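You operate a simulated robot arm through the tools that you are given. There is no shell and no other tool. Be economical: measure what you need, move in short steps, check, and stop when the job is done.

Carry out the task below with a simulated robot arm. There is one attempt and no reset: what you move stays moved.

TASK
Count the seal boxes on the window lane of the blue conveyor, then put as many of the teal seals from the window lane of the blue conveyor on the brown carton liner board.
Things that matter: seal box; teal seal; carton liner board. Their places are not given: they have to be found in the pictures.

It is judged by the outcome, as a careful person would: the job done as asked, and still so three seconds after it is handed in. It fails if anything else is knocked over, pushed out of place, dropped, spilled or broken.

THE ROBOT
A 7-joint arm with a two-finger parallel gripper, fixed in place. Base frame: the origin is at the foot of the arm, x ahead of it, y to its left, z up; the work surface is at about z = 0. Lengths are in mm, angles in rad, forces in N, time in s.
With the tool pointing down near the work surface it reaches from about 240 to 620 mm from the base axis. Its first joint turns from -1.152 to 1.152 rad. Payload 2.6 kg.
Tool frame: the origin (TCP) lies between the finger pads and is the grasp point; the fingertips stand 30 mm ahead of it; z points along the fingers, y is the line along which they close. The gripper opens to 94 mm. The fingers are 28 mm wide and 10 mm thick; the gripper's body (50 by 96 mm) begins 55 mm behind the TCP.
Orientation is that of the tool frame in the base frame, as [roll, pitch, yaw] about the fixed x, y, z axes, in that order (R = Rz(yaw) Ry(pitch) Rx(roll)). With the fingers straight down and closing along the base's y, the tool's x points along the base's -x, its y along +y and its z along -z.

THE INTERFACE
- The arm moves only by the tool nudge_tool. Its argument "plan" is a list of rows, each a list of 7 numbers: the gripper command, from -1 (shut) to 1 (fully open), values between in proportion, then the shift along the tool's x, y, z in mm, then the turn, a rotation vector about the tool's x, y, z in rad. In form: [[gripper, tx, ty, tz, rx, ry, rz], ...]. A call has 1 to 10 rows; each row shifts and turns the commanded pose from where the row before left it, along the tool's axes as they then stand. A row lasts 0.2 s, in which the tool goes at most 50 mm and 0.15 rad; a call with a longer step from one row to the next is refused whole, and so is a gripper value outside its range. A pose out of reach is approached as far as the arm can. The call stops where the force on the tool passes 40 N (or 10 N more than at its start, if that is more) or the arm is blocked; 0.2 s more then pass. The fingers move at their own pace (about 72 mm/s each) and stop on an object; they squeeze with about 42 N. The grip force told is the motor's: it shows also when the fingers shut on nothing. Time passes only in rows, and 0.2 s behind the last, so rows that do not move let the fingers close. It gives the time, the measured TCP pose, the force on the tool (base axes), the opening and the grip force at its end, in the units of the frame above (readings bear some noise), and new pictures: "views" is both (left out), scene, wrist or none.
- Cameras (640 x 400 px; columns grow to the right, rows downward): "scene" is fixed at [35.2, 441.7, 561.7]; the picture's right is [-0.81, -0.59, 0.00], its down [-0.39, 0.54, -0.75] and it looks along [0.44, -0.61, -0.67] (base axes); focal length 303 px, centre (320, 200). "wrist" rides on the gripper at [-37, 0, -58] in the tool frame; the picture's right is [0.00, -1.00, 0.00], its down [0.97, 0.00, -0.24] and it looks along [0.24, 0.00, 0.97] (tool axes); focal length 218 px, centre (320, 200).
- point_at(camera, pixels): there is no depth. For up to 12 entries [column, row, z] of the newest picture of that camera ("zoom" is the newest enlarged one), the place [x, y] in the base frame at which the ray of that pixel passes the height z, good to about 3 mm, but the place of the scene camera against the robot may be out by one fixed shift of up to 18 mm in any direction. No time passes.
- close_up(camera, box): a new picture of the part [left, top, right, bottom] of that camera's present view, enlarged. No time passes.
- sign_off(): hands the job in; it is judged then, once.

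Work in short steps. Measure before you move; look again where a grasp or a placing could have gone wrong, and mend it. You have 80 turns and 120 pictures in all, the two below and enlarged ones among them. Open the gripper and draw the arm clear of the work before you hand the job in, unless the task says otherwise; then end with one line.

The tools are called after "Emit:" as a command line: name --pt "numbers of a row" for each row, then --argument value for the rest, lists and objects as JSON in quotes. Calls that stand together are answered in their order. nudge_tool: Moves the arm, as the interface text tells. Its arguments: {"type":"object","properties":{"plan":{"type":"array","items":{"type":"array","items":{"type":"number"}}},"views":{"type":"string","enum":["both","scene","wrist","none"]}},"required":["plan"]} The other tools are called the same way: point_at (camera, pixels) gives the place at which the rays of pixels pass given heights; close_up (camera, box) takes an enlarged picture of a part of a camera's view; sign_off () hands the job in.

At the start:

```text
time_s: 0.0
tool_pos: [410.6, -116.2, 296.0]
tcp_rot: [-3.14, 0.0, -3.142]
wrist_force: [-1.2, -0.1, 0.2]
grip_width: 94.2
gripper_force: 0.1
```

scene: 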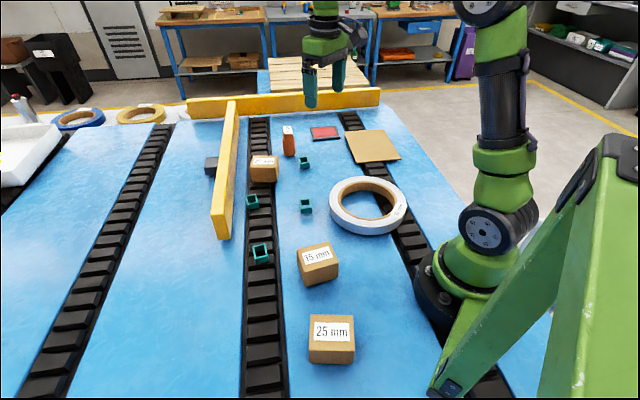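
wrist: 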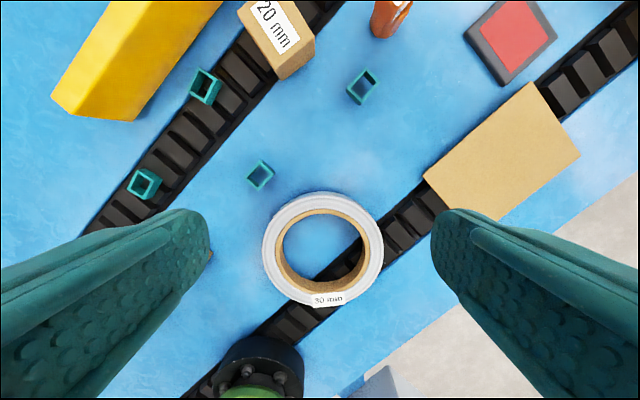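

The scene shows cardboard boxes, teal open square seals, a yellow divider and a brown board near (373,146). I enlarge to find what marks the lanes.

Emit:
close_up --camera "scene" --box '[180, 80, 420, 230]'

Emit:
close_up --camera "scene" --box '[0, 0, 320, 200]'

Emit:
close_up --camera "scene" --box '[200, 180, 440, 390]'

Emit:
point_at --camera "wrist" --pixels '[[146, 182, 10], [205, 85, 10], [260, 175, 10], [362, 86, 10], [425, 178, 3], [530, 84, 3], [579, 153, 3], [480, 222, 3], [275, 40, 30], [320, 248, 10]]'

Emit:
point_at --camera "scene" --pixels '[[260, 253, 10], [252, 202, 10], [306, 207, 10], [305, 162, 10], [331, 338, 20], [318, 264, 20], [264, 168, 20], [373, 146, 3], [220, 240, 0], [236, 105, 0], [211, 165, 10]]'

```text
2.67 times, centred on (300, 155) of scene
```

zoom: 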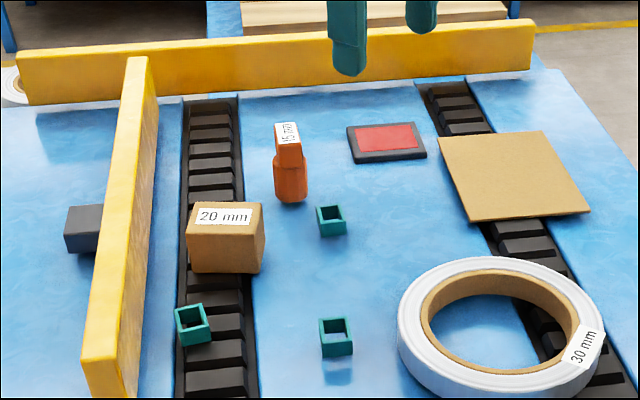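

```text
2.00 times, centred on (160, 100) of scene
```

zoom: 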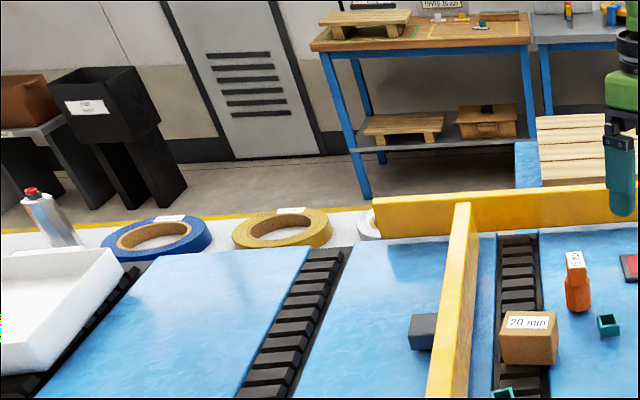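

```text
1.90 times, centred on (320, 285) of scene
```

zoom: 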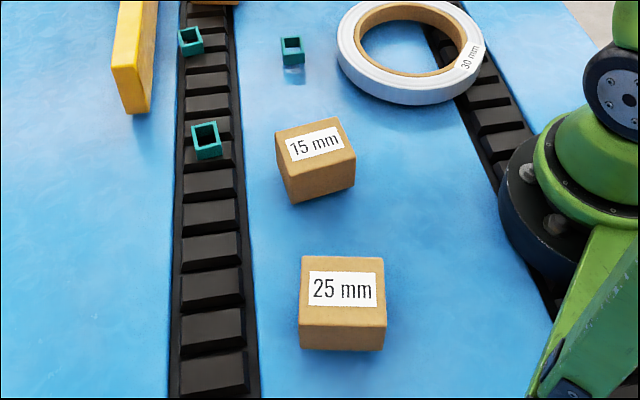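

```text
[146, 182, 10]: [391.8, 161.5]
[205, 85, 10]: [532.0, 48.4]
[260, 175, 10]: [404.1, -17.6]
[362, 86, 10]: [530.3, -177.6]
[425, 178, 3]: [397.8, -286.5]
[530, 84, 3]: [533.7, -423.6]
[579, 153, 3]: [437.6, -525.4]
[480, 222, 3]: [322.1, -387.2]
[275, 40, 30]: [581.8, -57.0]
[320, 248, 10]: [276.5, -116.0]
```

```text
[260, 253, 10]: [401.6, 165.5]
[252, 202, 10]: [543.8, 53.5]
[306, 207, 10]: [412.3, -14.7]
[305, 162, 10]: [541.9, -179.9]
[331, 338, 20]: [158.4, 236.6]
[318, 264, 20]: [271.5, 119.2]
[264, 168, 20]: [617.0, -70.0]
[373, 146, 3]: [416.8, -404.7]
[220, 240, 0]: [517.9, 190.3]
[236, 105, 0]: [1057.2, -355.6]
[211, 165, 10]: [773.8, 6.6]
```

The lane naming is not clear yet; I look at the rest of the scene for a window and hidden items.

Emit:
close_up --camera "scene" --box '[320, 0, 640, 200]'

Emit:
close_up --camera "scene" --box '[0, 200, 320, 400]'

Emit:
close_up --camera "wrist" --box '[40, 0, 360, 200]'

Emit:
close_up --camera "scene" --box '[190, 130, 300, 200]'

```text
2.00 times, centred on (480, 100) of scene
```

zoom: 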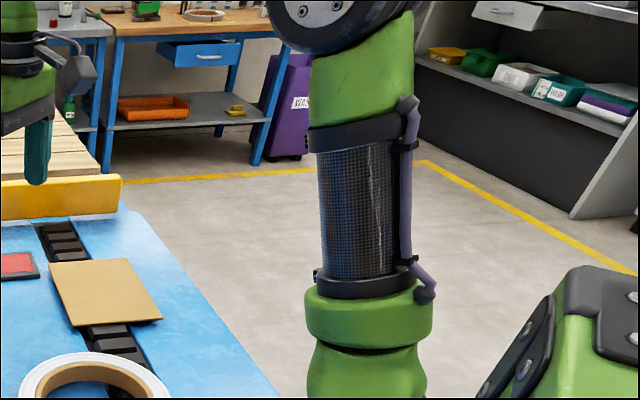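

```text
2.00 times, centred on (160, 300) of scene
```

zoom: 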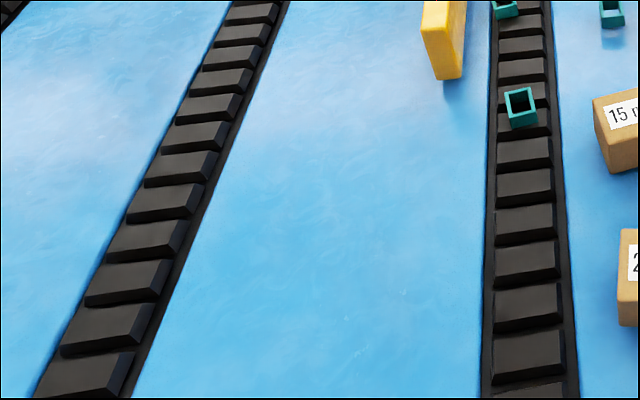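

```text
2.00 times, centred on (200, 100) of wrist
```

zoom: 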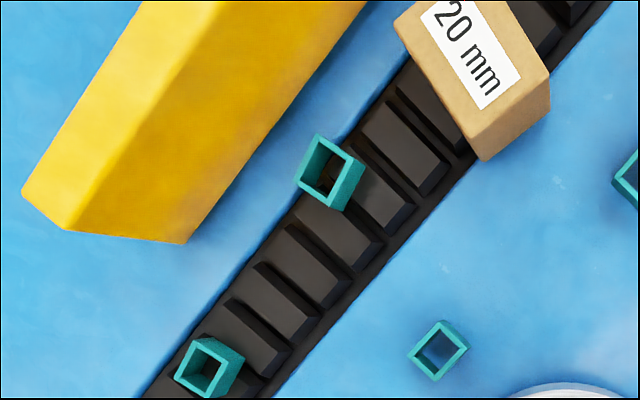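

```text
5.71 times, centred on (245, 165) of scene
```

zoom: 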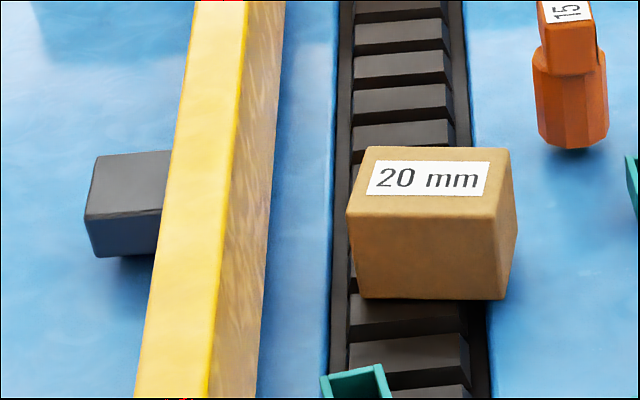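

No window is visible, but the yellow rail is the divider and all visible seals lie on its right side. Something may hide behind the rail, so I raise, shift left and tilt the wrist to look over it.

Emit:
nudge_tool --pt "1 0 45 -25 0 0 0" --pt "1 0 45 -25 0 0 0" --pt "1 0 45 0 0 -0.14 0" --pt "1 0 45 0 0 -0.14 0" --pt "1 0 45 0 0 -0.14 0" --pt "1 0 45 0 0 -0.14 0"

```text
refused: row 1 steps farther than a row can; nothing moved
```

Emit:
nudge_tool --pt "1 0 40 -25 0 0 0" --pt "1 0 40 -25 0 0 0" --pt "1 0 45 0 0 -0.14 0" --pt "1 0 45 0 0 -0.14 0" --pt "1 0 45 0 0 -0.14 0" --pt "1 0 45 0 0 -0.14 0"

```text
time_s: 1.4
tool_pos: [412.8, 145.1, 346.6]
tcp_rot: [3.142, 0.562, 3.141]
wrist_force: [0.7, 0.3, -0.3]
grip_width: 93.9
gripper_force: 0.1
```

scene: 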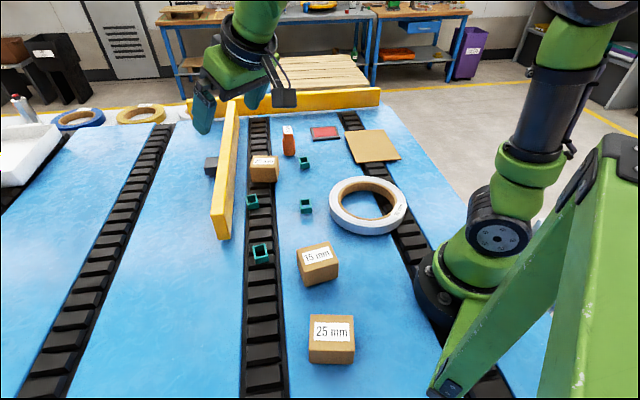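
wrist: 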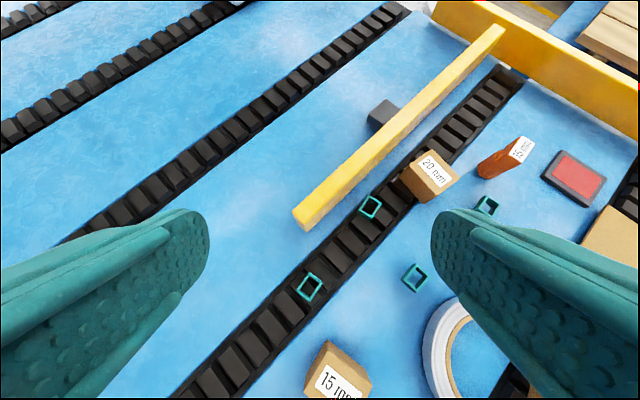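

Behind the rail only a dark block at (383,115) shows. I enlarge around the 20 mm box to check for anything hidden there.

Emit:
close_up --camera "wrist" --box '[340, 80, 560, 220]'

```text
2.86 times, centred on (450, 150) of wrist
```

zoom: 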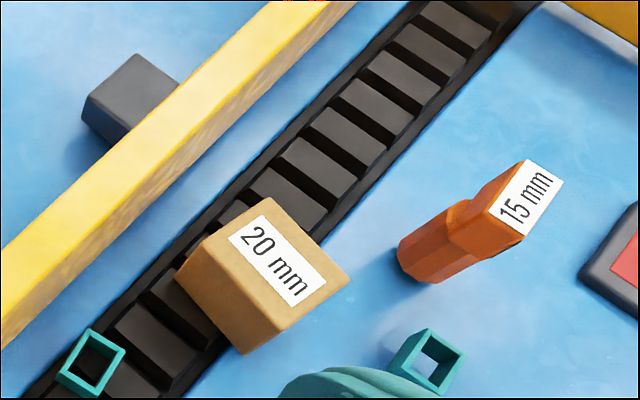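

A brown patch peeks out at (232,210) of the enlargement, behind the 20 mm box; it might be another box. I move to look straight down there.

Emit:
nudge_tool --pt "1 -27 -25 17 0 0 0" --pt "1 -27 -25 17 0 0 0" --pt "1 -27 -25 17 0 0 0" --pt "1 -27 -25 17 0 0 0" --pt "1 -27 -25 17 0 0 0" --pt "1 0 0 0 0 0.14 0" --pt "1 0 0 0 0 0.14 0" --views "wrist"

```text
time_s: 3.0
tool_pos: [569.9, 18.9, 345.1]
tcp_rot: [-3.141, 0.278, -3.139]
wrist_force: [-0.7, 0.3, -0.2]
grip_width: 94.0
gripper_force: 0.2
```

wrist: 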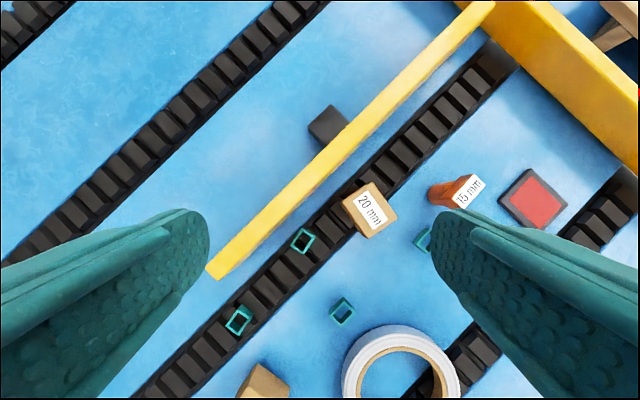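

Emit:
close_up --camera "wrist" --box '[290, 90, 450, 260]'

Emit:
point_at --camera "wrist" --pixels '[[238, 320, 15], [302, 241, 15], [342, 310, 15], [425, 240, 15], [208, 268, 40]]'

```text
2.35 times, centred on (370, 175) of wrist
```

zoom: 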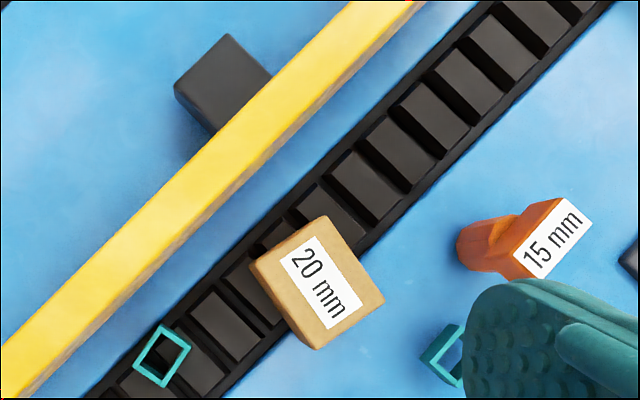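

```text
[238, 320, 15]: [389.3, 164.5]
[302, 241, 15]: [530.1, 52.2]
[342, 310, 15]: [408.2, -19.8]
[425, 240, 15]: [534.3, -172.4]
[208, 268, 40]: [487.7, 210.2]
```

Nothing is behind it, so three seal boxes (15, 20, 25 mm) unless one lies outside the picture near the camera. I level the tool and move above seal A at about (390,163), looking also at the lane there.

Emit:
nudge_tool --pt "1 0 0 0 0 0.139 0" --pt "1 0 0 0 0 0.139 0" --pt "1 30 24 25 0 0 0" --pt "1 30 24 25 0 0 0" --pt "1 30 24 25 0 0 0" --pt "1 30 24 25 0 0 0" --pt "1 30 24 25 0 0 0" --pt "1 30 24 25 0 0 0"

```text
time_s: 4.8
tool_pos: [541.8, 241.2, 241.8]
tcp_rot: [3.141, 0.075, 3.141]
wrist_force: [-0.6, 0.5, -0.2]
grip_width: 94.1
gripper_force: 0.1
out of reach, approached as far as the arm can: row 1, 2, 3, 4, 5, 6, 7, 8
```

scene: 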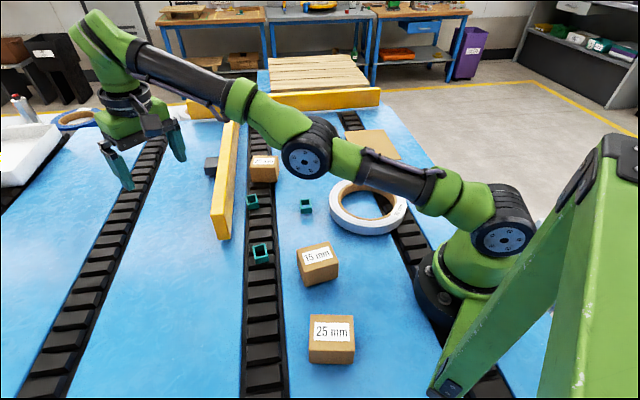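
wrist: 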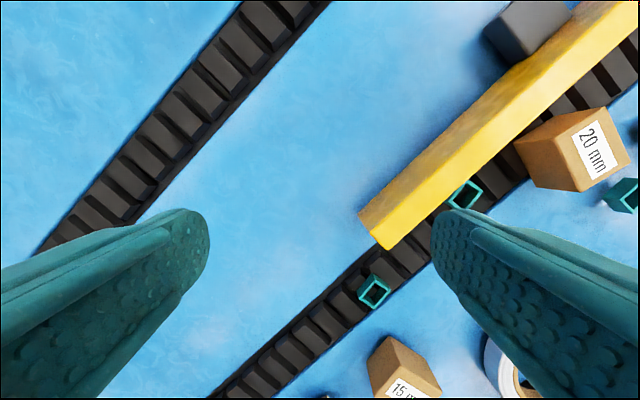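

The arm lagged because some poses were out of reach. I let it settle with still rows.

Emit:
nudge_tool --pt "1 0 0 0 0 0 0" --pt "1 0 0 0 0 0 0" --views "none"

```text
time_s: 5.4
tool_pos: [540.5, 239.1, 242.3]
tcp_rot: [3.141, 0.073, -3.14]
wrist_force: [0.6, -0.9, 0.4]
grip_width: 93.9
gripper_force: 0.0
```

Emit:
nudge_tool --pt "1 20 -10 0 0 0 0" --pt "1 20 -10 0 0 0 0" --views "none"

```text
time_s: 6.0
tool_pos: [538.7, 237.6, 248.6]
tcp_rot: [-3.141, 0.071, -3.14]
wrist_force: [0.2, 0.3, -0.3]
grip_width: 94.0
gripper_force: 0.0
out of reach, approached as far as the arm can: row 1, 2
```

The arm seems stuck in a poor posture. I command back toward the earlier reachable raised, tilted pose.

Emit:
nudge_tool --pt "1 -15 0 -40 0 0 0" --pt "1 -15 0 -40 0 0 0" --pt "1 -15 0 -40 0 0 0" --pt "1 -15 0 -30 0 0 0" --pt "1 0 0 0 0 -0.14 0" --pt "1 0 0 0 0 -0.14 0" --pt "1 0 0 0 0 0 0"

```text
time_s: 7.6
tool_pos: [514.9, 231.7, 305.5]
tcp_rot: [3.138, 0.357, 3.141]
wrist_force: [-0.2, -0.2, -1.1]
grip_width: 94.0
gripper_force: 0.1
out of reach, approached as far as the arm can: row 1, 2, 3, 4
```

scene: 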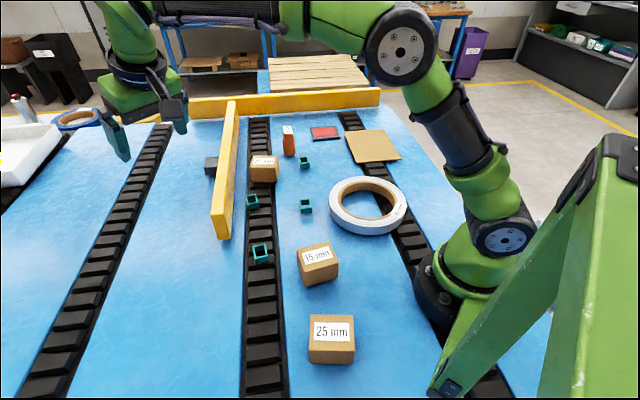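
wrist: 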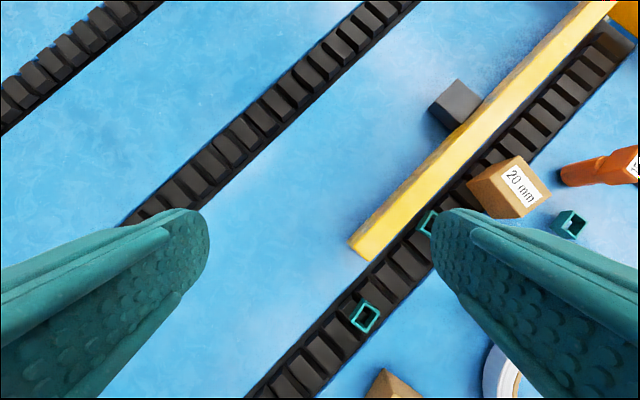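

Responsive again. I move back toward (400,165) staying tilted, in small steps.

Emit:
nudge_tool --pt "1 28.7 -17 -5 0 0 0" --pt "1 28.7 -17 -5 0 0 0" --pt "1 28.7 -17 -5 0 0 0" --pt "1 28.7 -17 -5 0 0 0" --pt "1 0 0 0 0 0.12 0" --pt "1 0 0 0 0 0.12 0" --views "wrist"

```text
time_s: 9.0
tool_pos: [401.3, 165.0, 284.0]
tcp_rot: [3.141, 0.113, -3.141]
wrist_force: [-0.3, -1.2, -0.3]
grip_width: 94.2
gripper_force: 0.1
```

wrist: 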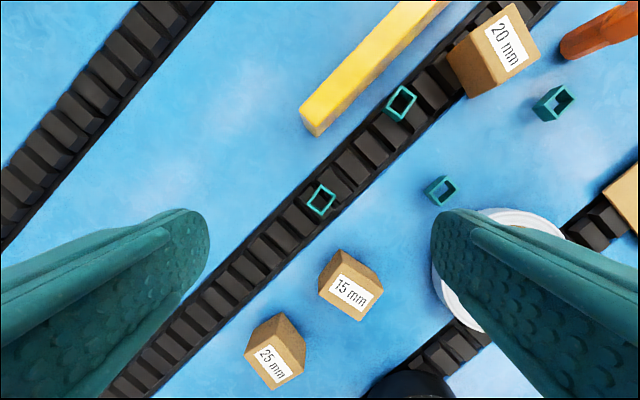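

The lane near the camera shows only the 15 and 25 mm boxes: count is three, so three seals. I level the tool and lower over seal A at (320,200).

Emit:
nudge_tool --pt "1 0 0 0 0 0.113 0" --pt "1 5 0 48 0 0 0" --pt "1 5 0 48 0 0 0" --pt "1 0 0 48 0 0 0" --views "wrist"

```text
time_s: 10.0
tool_pos: [392.7, 164.7, 139.7]
tcp_rot: [3.14, 0.003, 3.141]
wrist_force: [-0.1, 0.6, 0.4]
grip_width: 93.9
gripper_force: 0.1
```

wrist: 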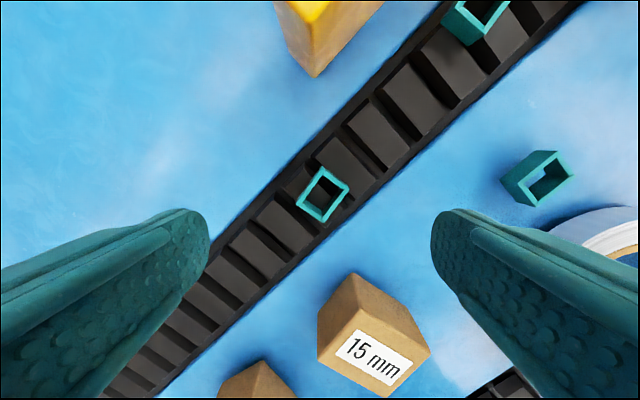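

Emit:
close_up --camera "wrist" --box '[270, 150, 370, 240]'

Emit:
close_up --camera "scene" --box '[235, 180, 325, 270]'

Emit:
point_at --camera "wrist" --pixels '[[321, 168, 22], [349, 185, 22], [324, 223, 22], [295, 203, 22]]'

```text
4.44 times, centred on (320, 195) of wrist
```

zoom: 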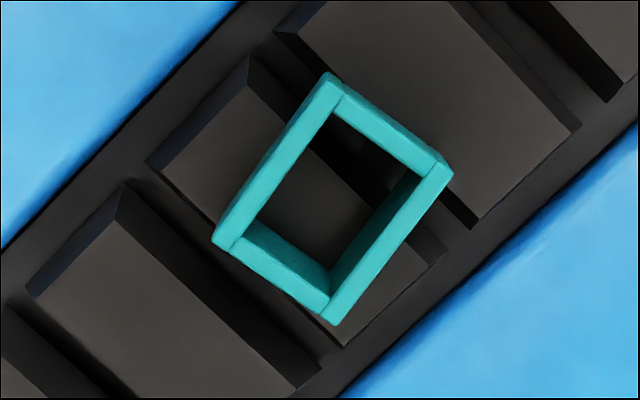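

```text
4.44 times, centred on (280, 225) of scene
```

zoom: 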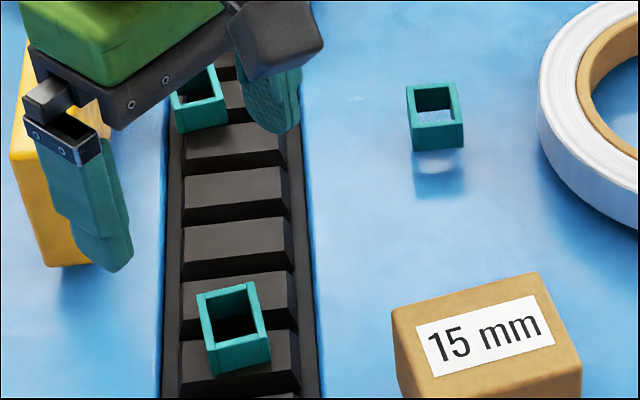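

```text
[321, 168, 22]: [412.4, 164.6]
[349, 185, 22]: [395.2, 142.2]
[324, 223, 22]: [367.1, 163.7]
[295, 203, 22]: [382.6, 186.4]
```

Seal A is a 28 × 36 mm open frame centred at about (389,164), with its short side at about 53°. I centre, turn 0.646 rad and part-close the fingers.

Emit:
nudge_tool --pt "0.4 3.4 0 10 0 0 0.13" --pt "0.4 0 -0.4 10 0 0 0.13" --pt "0.4 0 0 15 0 0 0.13" --pt "0.4 0 0 15 0 0 0.13" --pt "0.4 0 0 0 0 0 0.126"

```text
time_s: 11.2
tool_pos: [387.9, 163.4, 90.3]
tcp_rot: [3.138, -0.001, 2.494]
wrist_force: [-0.6, 0.2, 0.0]
grip_width: 65.8
gripper_force: 0.1
```

scene: 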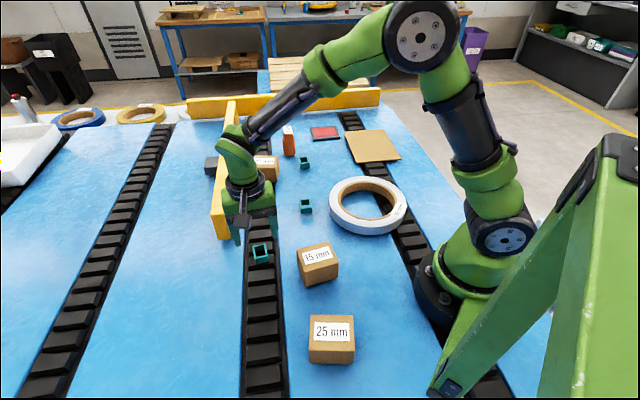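
wrist: 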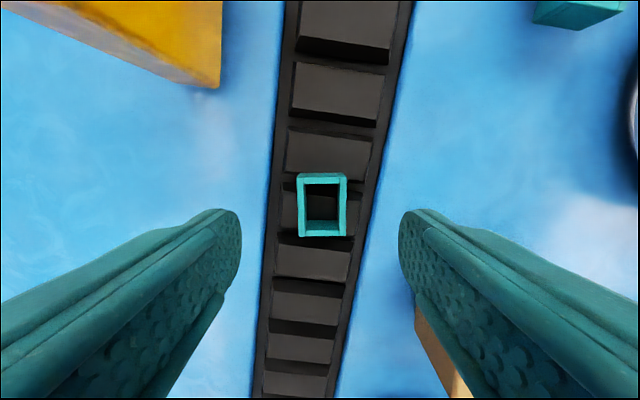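

Aligned: seal at column 322, row 205. I lower to about z 42 and close.

Emit:
nudge_tool --pt "0.4 0 0 25 0 0 0" --pt "0.4 0 0 23 0 0 0" --pt "0.4 0 0 0 0 0 0" --pt "-1 0 0 0 0 0 0" --pt "-1 0 0 0 0 0 0" --pt "-1 0 0 0 0 0 0"

```text
time_s: 12.6
tool_pos: [389.5, 163.2, 42.8]
tcp_rot: [3.14, 0.001, 2.496]
wrist_force: [0.5, -0.4, -0.7]
grip_width: 28.6
gripper_force: 42.3
```

scene: 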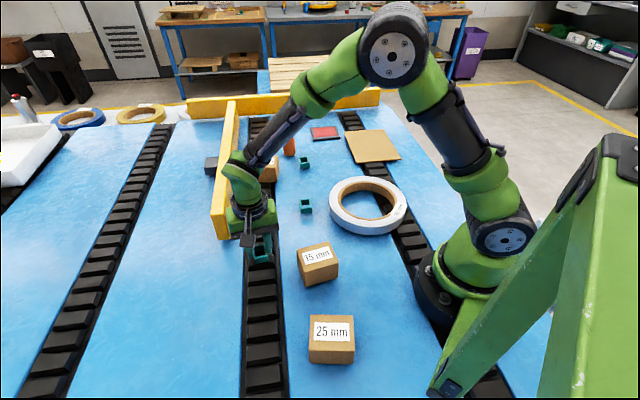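
wrist: 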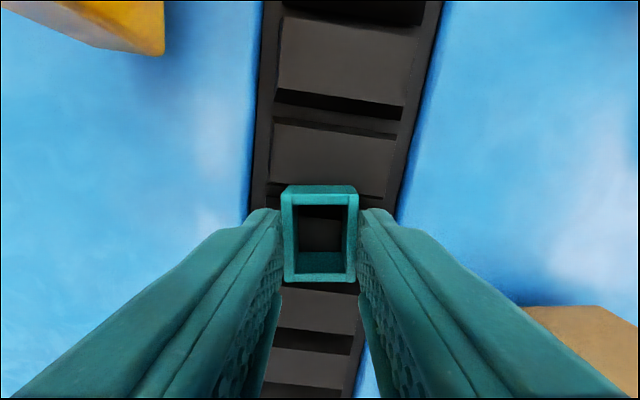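

Grip is firm at 28.6 mm. I lift and begin the traverse toward the board.

Emit:
nudge_tool --pt "-1 0 0 -25 0 0 0" --pt "-1 0 0 -40 0 0 0" --pt "-1 0 0 -40 0 0 0" --pt "-1 -27 -35.6 0 0 0 0" --pt "-1 -27 -35.6 0 0 0 0" --pt "-1 -27 -35.6 0 0 0 0" --pt "-1 -27 -35.6 0 0 0 0" --pt "-1 -27 -35.6 0 0 0 0" --pt "-1 -27 -35.6 0 0 0 0"

Emit:
nudge_tool --pt "-1 -27 -35.6 0 0 0 0" --pt "-1 -27 -35.6 0 0 0 0" --pt "-1 -27 -35.6 0 0 0 0" --pt "-1 -27 -35.6 0 0 0 0" --pt "-1 -27 -35.6 0 0 0 0" --pt "-1 0 0 0 0 0 0"

```text
time_s: 14.6
tool_pos: [388.5, -105.6, 147.9]
tcp_rot: [3.139, 0.0, 2.495]
wrist_force: [0.3, -0.8, -0.3]
grip_width: 28.7
gripper_force: 42.0
```

scene: 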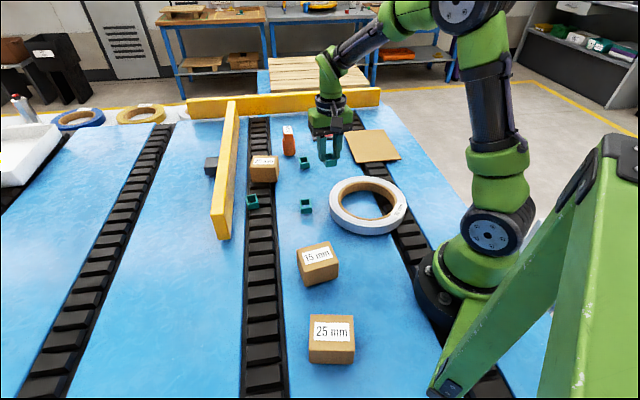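
wrist: 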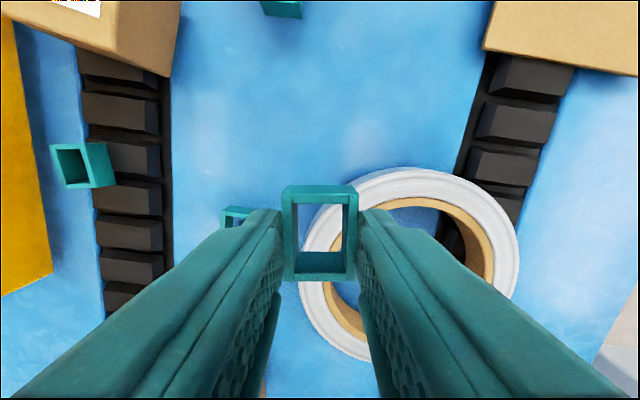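

```text
time_s: 16.0
tool_pos: [391.3, -330.0, 146.0]
tcp_rot: [3.139, 0.001, 2.495]
wrist_force: [-0.3, 0.3, -0.2]
grip_width: 28.6
gripper_force: 41.5
```

scene: 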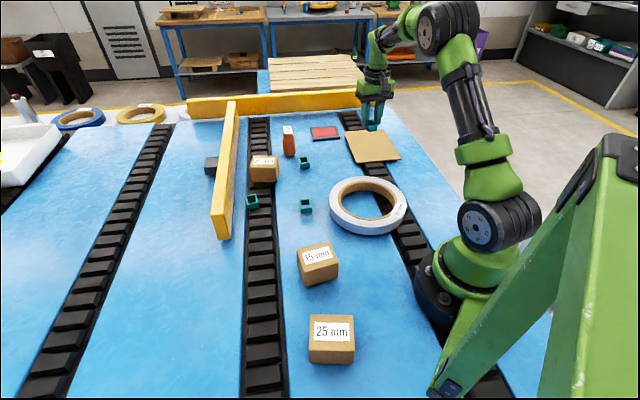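
wrist: 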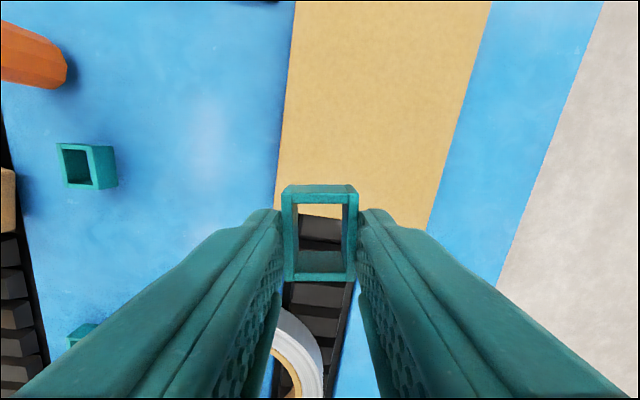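

The board is visible above the held seal; I map its edges.

Emit:
point_at --camera "wrist" --pixels '[[276, 201, 5], [428, 229, 5], [296, 2, 5], [491, 2, 5], [286, 100, 5], [460, 115, 5]]'

```text
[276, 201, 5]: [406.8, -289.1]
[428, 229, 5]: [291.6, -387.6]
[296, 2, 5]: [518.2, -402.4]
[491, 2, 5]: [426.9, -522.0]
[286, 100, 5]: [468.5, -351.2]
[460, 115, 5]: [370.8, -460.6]
```

Board centreline starts near (349,-338) and runs along (0.70,-0.71). First spot (352,-391); I move over it and descend to z ≈ 60.

Emit:
nudge_tool --pt "-1 -3 -36 0 0 0 0" --pt "-1 -3 -36 0 0 0 0" --pt "-1 0 0 40 0 0 0" --pt "-1 0 0 40 0 0 0" --pt "-1 0 0 6 0 0 0" --pt "-1 0 0 0 0 0 0"

```text
time_s: 17.4
tool_pos: [353.0, -389.0, 59.1]
tcp_rot: [3.139, 0.0, 2.496]
wrist_force: [0.5, 0.5, -0.3]
grip_width: 28.8
gripper_force: 41.4
```

scene: 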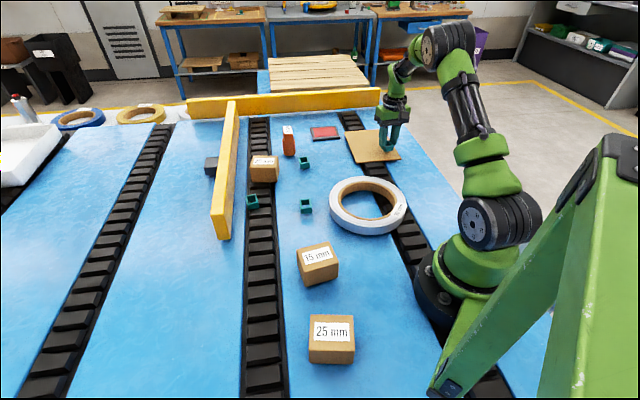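
wrist: 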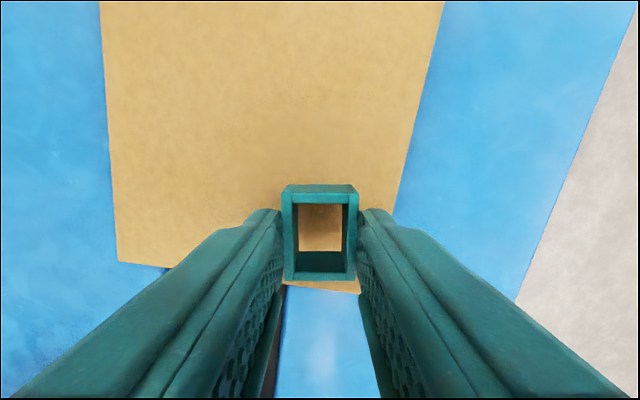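

A bit close to the near-right corner; I shift 8 mm inward and lower in small steps watching force.

Emit:
nudge_tool --pt "-1 -9 7 0 0 0 0" --pt "-1 0 0 4 0 0 0" --pt "-1 0 0 4 0 0 0" --pt "-1 0 0 3 0 0 0" --views "none"

Emit:
nudge_tool --pt "-1 0 0 2 0 0 0" --pt "-1 0 0 0 0 0 0" --views "wrist"

```text
time_s: 18.4
tool_pos: [364.7, -388.5, 48.5]
tcp_rot: [3.139, 0.001, 2.495]
wrist_force: [-0.3, 0.2, -0.4]
grip_width: 28.6
gripper_force: 42.0
```

```text
time_s: 19.0
tool_pos: [364.5, -389.0, 48.0]
tcp_rot: [3.139, -0.001, 2.497]
wrist_force: [0.4, -0.2, -0.5]
grip_width: 28.7
gripper_force: 42.2
```

wrist: 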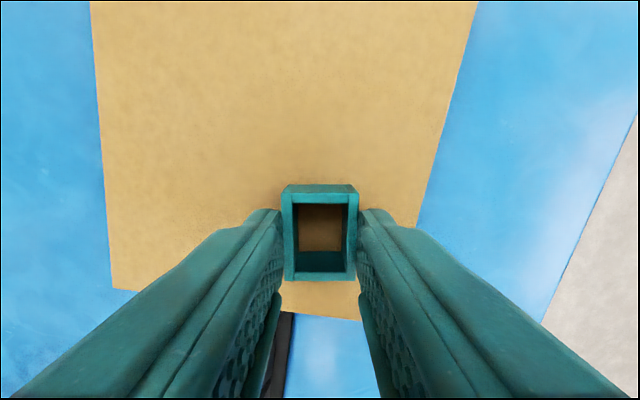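

No contact yet; a few more millimetres down.

Emit:
nudge_tool --pt "-1 0 0 1.5 0 0 0" --pt "-1 0 0 0 0 0 0" --views "none"

Emit:
nudge_tool --pt "-1 0 0 1.5 0 0 0" --pt "-1 0 0 0 0 0 0" --views "none"

Emit:
close_up --camera "scene" --box '[340, 90, 440, 170]'

```text
time_s: 19.6
tool_pos: [362.9, -389.1, 45.4]
tcp_rot: [3.138, 0.003, 2.496]
wrist_force: [-1.7, 2.2, 7.4]
grip_width: 29.0
gripper_force: 41.6
```

```text
time_s: 20.2
tool_pos: [363.9, -388.8, 45.7]
tcp_rot: [3.14, 0.005, 2.496]
wrist_force: [-3.6, 4.6, 24.4]
grip_width: 28.4
gripper_force: 41.9
```

```text
5.00 times, centred on (390, 130) of scene
```

zoom: 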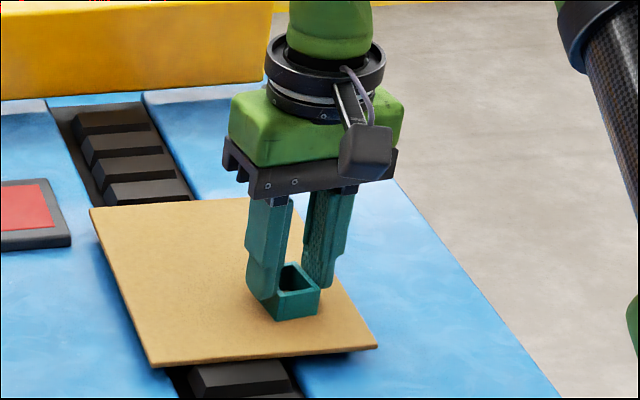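

Contact at z ≈ 45.5 (24 N). I back off 1.5 mm and open partly, then rise.

Emit:
nudge_tool --pt "-1 0 0 -2 0 0 0" --pt "-0.1 0 0 0 0 0 0" --pt "-0.1 0 0 0 0 0 0" --pt "-0.1 0 0 -20 0 0 0" --pt "-0.1 0 0 -40 0 0 0" --pt "-0.1 0 0 -40 0 0 0"

```text
time_s: 21.6
tool_pos: [363.7, -388.9, 148.4]
tcp_rot: [3.141, 0.001, 2.496]
wrist_force: [-0.3, -0.5, -0.1]
grip_width: 42.3
gripper_force: 0.0
```

scene: 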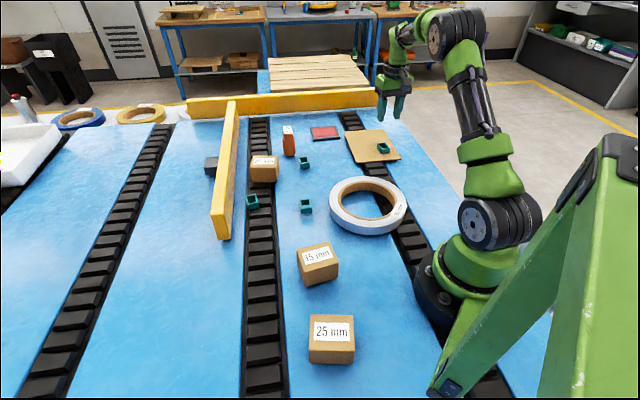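
wrist: 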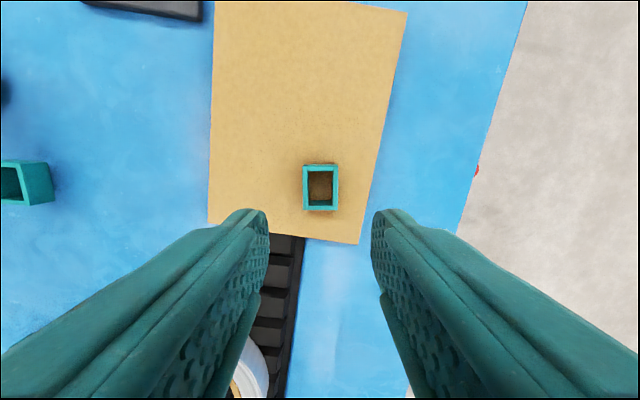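

Seal placed on the board. Next, seal C at about (406,-18); I go above it.

Emit:
nudge_tool --pt "-0.1 23.7 40.1 0 0 0 0" --pt "-0.1 23.7 40.1 0 0 0 0" --pt "-0.1 23.7 40.1 0 0 0 0" --pt "-0.1 23.7 40.1 0 0 0 0" --pt "0.4 23.7 40.1 0 0 0 0" --pt "0.4 23.7 40.1 0 0 0 0" --pt "0.4 23.7 40.1 0 0 0 0" --pt "0.4 23.7 40.1 0 0 0 0" --pt "0.4 0 0 0 0 0 0" --views "wrist"

Emit:
close_up --camera "wrist" --box '[240, 140, 400, 260]'

```text
time_s: 23.6
tool_pos: [404.0, -17.9, 147.4]
tcp_rot: [3.139, 0.0, 2.495]
wrist_force: [0.3, 0.6, 0.0]
grip_width: 66.1
gripper_force: 0.1
```

wrist: 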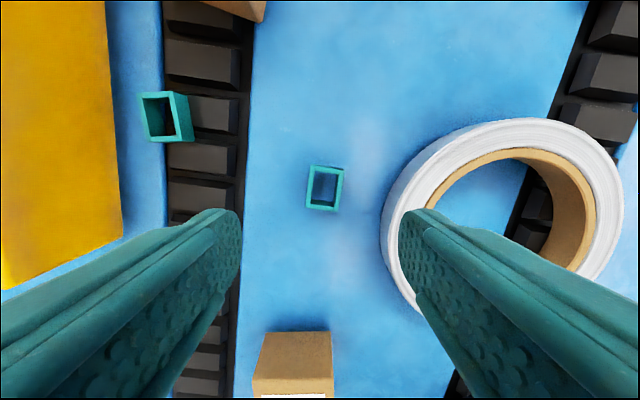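

```text
3.33 times, centred on (320, 200) of wrist
```

zoom: 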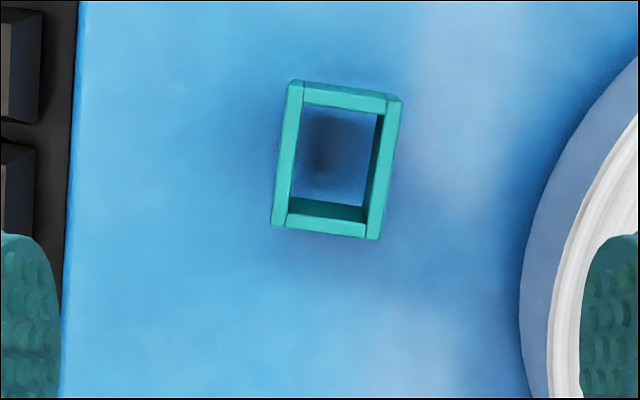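

Seal C is rotated about +0.14 rad and offset (-2,-4) in the tool frame. I correct, descend to z ≈ 80 and check.

Emit:
nudge_tool --pt "0.2 -2.3 -4 0 0 0 0" --pt "0.2 0 0 30 0 0 0.14" --pt "0.2 0 0 35 0 0 0" --pt "0.2 0 0 0 0 0 0" --views "wrist"

```text
time_s: 24.6
tool_pos: [404.7, -22.2, 81.0]
tcp_rot: [3.141, 0.0, 2.354]
wrist_force: [0.3, -0.5, 0.3]
grip_width: 56.4
gripper_force: 0.2
```

wrist: 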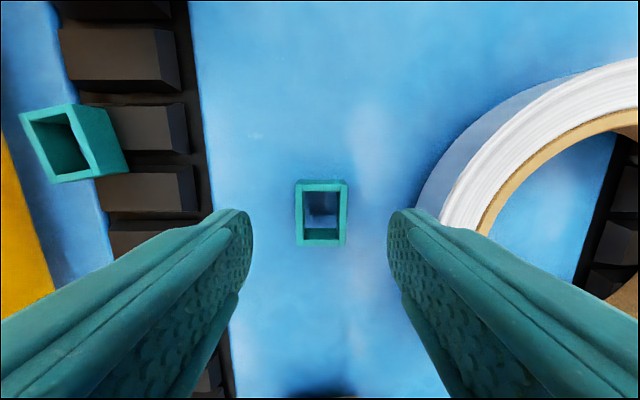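

Centred. Descend and grip.

Emit:
nudge_tool --pt "0.2 0 0 20 0 0 0" --pt "0.2 0 0 18 0 0 0" --pt "0.2 0 0 0 0 0 0" --pt "-1 0 0 0 0 0 0" --pt "-1 0 0 0 0 0 0" --pt "-1 0 0 0 0 0 0" --views "wrist"

```text
time_s: 26.0
tool_pos: [404.8, -22.9, 44.9]
tcp_rot: [3.14, 0.0, 2.356]
wrist_force: [-0.7, -0.2, 0.2]
grip_width: 28.4
gripper_force: 41.9
```

wrist: 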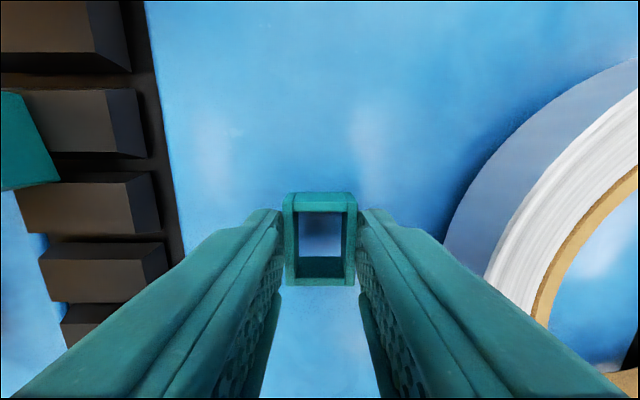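

Gripped (28.4 mm). Lift and carry to the second spot (414,-339).

Emit:
nudge_tool --pt "-1 0 0 -25 0 0 0" --pt "-1 0 0 -40 0 0 0" --pt "-1 0 0 -35 0 0 0" --pt "-1 -32.8 -31 0 0 0 0" --pt "-1 -32.8 -31 0 0 0 0" --pt "-1 -32.8 -31 0 0 0 0" --pt "-1 -32.8 -31 0 0 0 0" --pt "-1 -32.8 -31 0 0 0 0" --pt "-1 -32.8 -31 0 0 0 0" --pt "-1 -32.8 -31 0 0 0 0" --views "none"

Emit:
nudge_tool --pt "-1 0 0 0 0 0 0" --pt "-1 0 0 40 0 0 0" --pt "-1 0 0 35 0 0 0" --pt "-1 0 0 0 0 0 0"

```text
time_s: 28.2
tool_pos: [413.4, -340.6, 143.3]
tcp_rot: [3.138, 0.0, 2.357]
wrist_force: [-0.1, 0.0, -0.5]
grip_width: 28.7
gripper_force: 42.1
```

```text
time_s: 29.2
tool_pos: [414.4, -340.5, 68.5]
tcp_rot: [3.14, -0.001, 2.357]
wrist_force: [0.1, 0.0, 0.6]
grip_width: 28.7
gripper_force: 42.2
```

scene: 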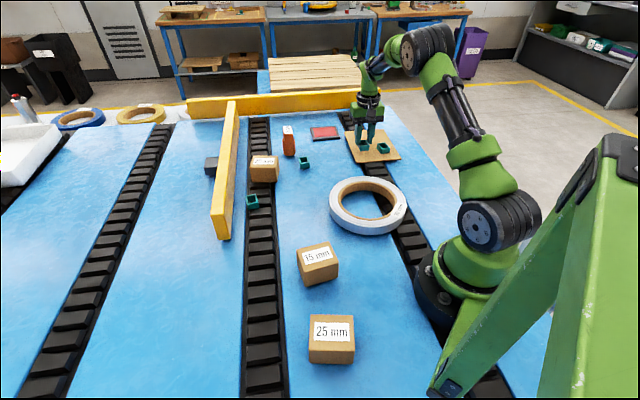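
wrist: 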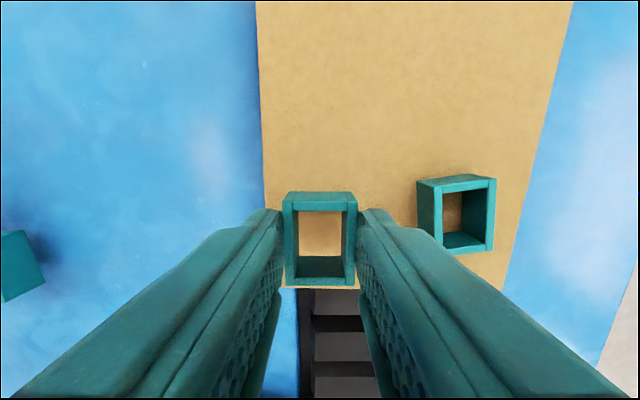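

I shift 10 mm further onto the board and lower in steps.

Emit:
nudge_tool --pt "-1 -10 -3 0 0 0 0" --pt "-1 0 0 8 0 0 0" --pt "-1 0 0 6 0 0 0" --pt "-1 0 0 2 0 0 0" --pt "-1 0 0 0 0 0 0" --views "none"

Emit:
nudge_tool --pt "-1 0 0 1.5 0 0 0" --pt "-1 0 0 0 0 0 0" --views "none"

Emit:
nudge_tool --pt "-1 0 0 1.5 0 0 0" --pt "-1 0 0 0 0 0 0" --views "none"

```text
time_s: 30.4
tool_pos: [417.8, -347.5, 50.6]
tcp_rot: [3.138, 0.0, 2.356]
wrist_force: [0.1, 0.1, -0.6]
grip_width: 28.6
gripper_force: 42.4
```

```text
time_s: 31.0
tool_pos: [419.3, -348.7, 51.0]
tcp_rot: [3.139, 0.001, 2.356]
wrist_force: [0.6, -0.9, 0.5]
grip_width: 28.4
gripper_force: 42.1
```

```text
time_s: 31.6
tool_pos: [418.4, -348.7, 48.5]
tcp_rot: [3.139, 0.0, 2.354]
wrist_force: [-0.3, 0.3, -0.2]
grip_width: 28.3
gripper_force: 42.5
```

Emit:
nudge_tool --pt "-1 0 0 1 0 0 0" --pt "-1 0 0 0 0 0 0" --views "none"

Emit:
nudge_tool --pt "-1 0 0 1 0 0 0" --pt "-1 0 0 0 0 0 0" --views "none"

Emit:
close_up --camera "scene" --box '[330, 90, 430, 170]'

```text
time_s: 32.2
tool_pos: [418.8, -348.2, 48.1]
tcp_rot: [3.14, 0.0, 2.356]
wrist_force: [-0.3, 0.5, 1.8]
grip_width: 28.3
gripper_force: 42.2
```

```text
time_s: 32.8
tool_pos: [418.8, -348.8, 48.2]
tcp_rot: [3.138, -0.001, 2.356]
wrist_force: [-2.8, 2.1, 10.7]
grip_width: 28.5
gripper_force: 41.9
```

```text
5.00 times, centred on (380, 130) of scene
```

zoom: 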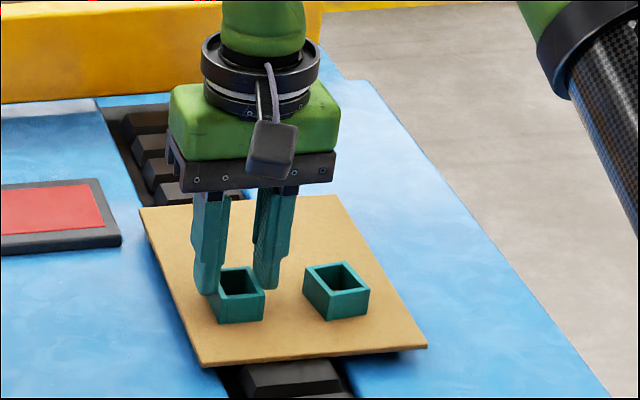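

Contact (10.7 N). I release with a small opening and rise.

Emit:
nudge_tool --pt "-1 0 0 -0.7 0 0 0" --pt "-0.15 0 0 0 0 0 0" --pt "-0.15 0 0 0 0 0 0" --pt "-0.15 0 0 -20 0 0 0" --pt "-0.15 0 0 -40 0 0 0" --pt "-0.15 0 0 -40 0 0 0"

```text
time_s: 34.2
tool_pos: [419.1, -349.0, 148.6]
tcp_rot: [3.141, -0.001, 2.356]
wrist_force: [-0.8, -0.3, 0.6]
grip_width: 40.1
gripper_force: 0.1
```

scene: 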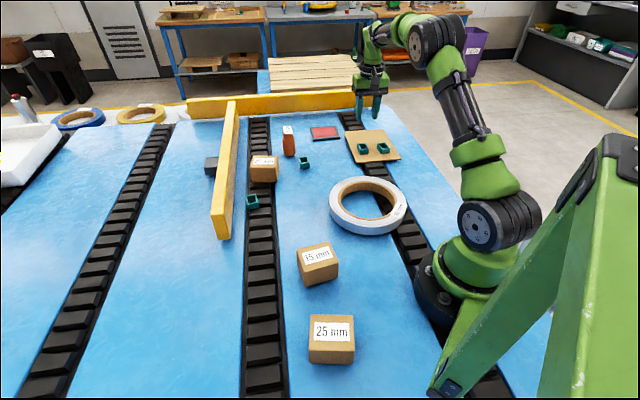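
wrist: 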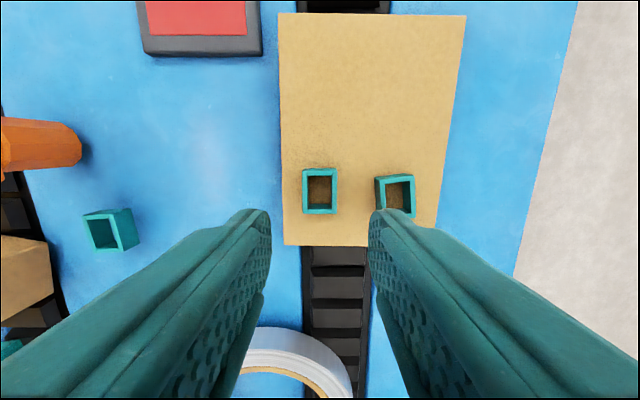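

Two on the board. Third: seal D at about (532,-174); move above it.

Emit:
nudge_tool --pt "-0.1 8.8 40.7 0 0 0 0" --pt "-0.1 8.8 40.7 0 0 0 0" --pt "0.1 8.8 40.7 0 0 0 0" --pt "0.2 8.8 40.7 0 0 0 0" --pt "0.2 8.8 40.7 0 0 0 0" --pt "0.2 0 0 0 0 0 0" --views "wrist"

Emit:
close_up --camera "wrist" --box '[240, 140, 400, 260]'

```text
time_s: 35.6
tool_pos: [530.2, -173.2, 150.1]
tcp_rot: [3.14, 0.0, 2.355]
wrist_force: [-0.2, 0.5, 0.2]
grip_width: 56.4
gripper_force: 0.0
```

wrist: 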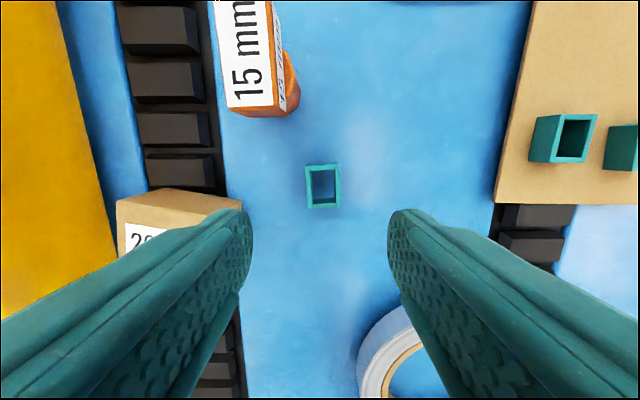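

```text
3.33 times, centred on (320, 200) of wrist
```

zoom: 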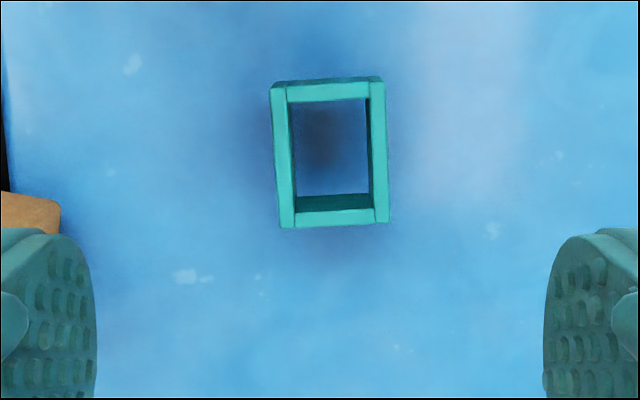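

The orange item stands tall close to where the wrist camera would pass, so seal B at (531,51) is safer. I move there instead.

Emit:
nudge_tool --pt "0.2 31.5 31.8 0 0 0 0" --pt "0.2 31.5 31.8 0 0 0 0" --pt "0.2 31.5 31.8 0 0 0 0" --pt "0.2 31.5 31.8 0 0 0 0" --pt "0.2 31.5 31.8 0 0 0 0" --pt "0.2 0 0 0 0 0 0" --views "wrist"

Emit:
close_up --camera "wrist" --box '[240, 140, 400, 260]'

```text
time_s: 37.0
tool_pos: [532.4, 51.3, 148.1]
tcp_rot: [3.139, 0.0, 2.354]
wrist_force: [0.2, -0.1, 0.5]
grip_width: 56.3
gripper_force: 0.1
```

wrist: 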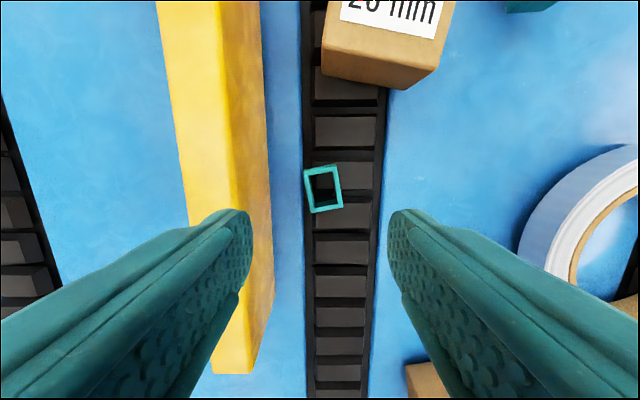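

```text
3.33 times, centred on (320, 200) of wrist
```

zoom: 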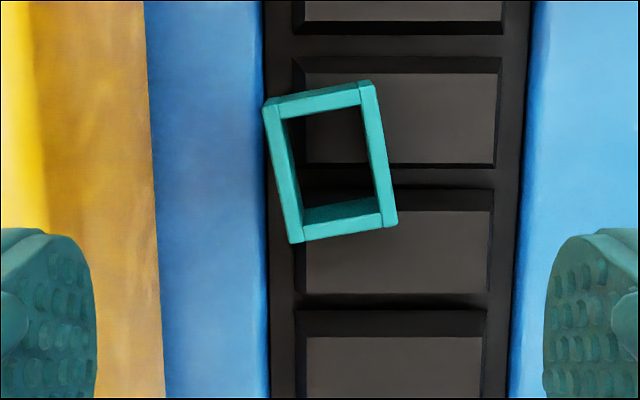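

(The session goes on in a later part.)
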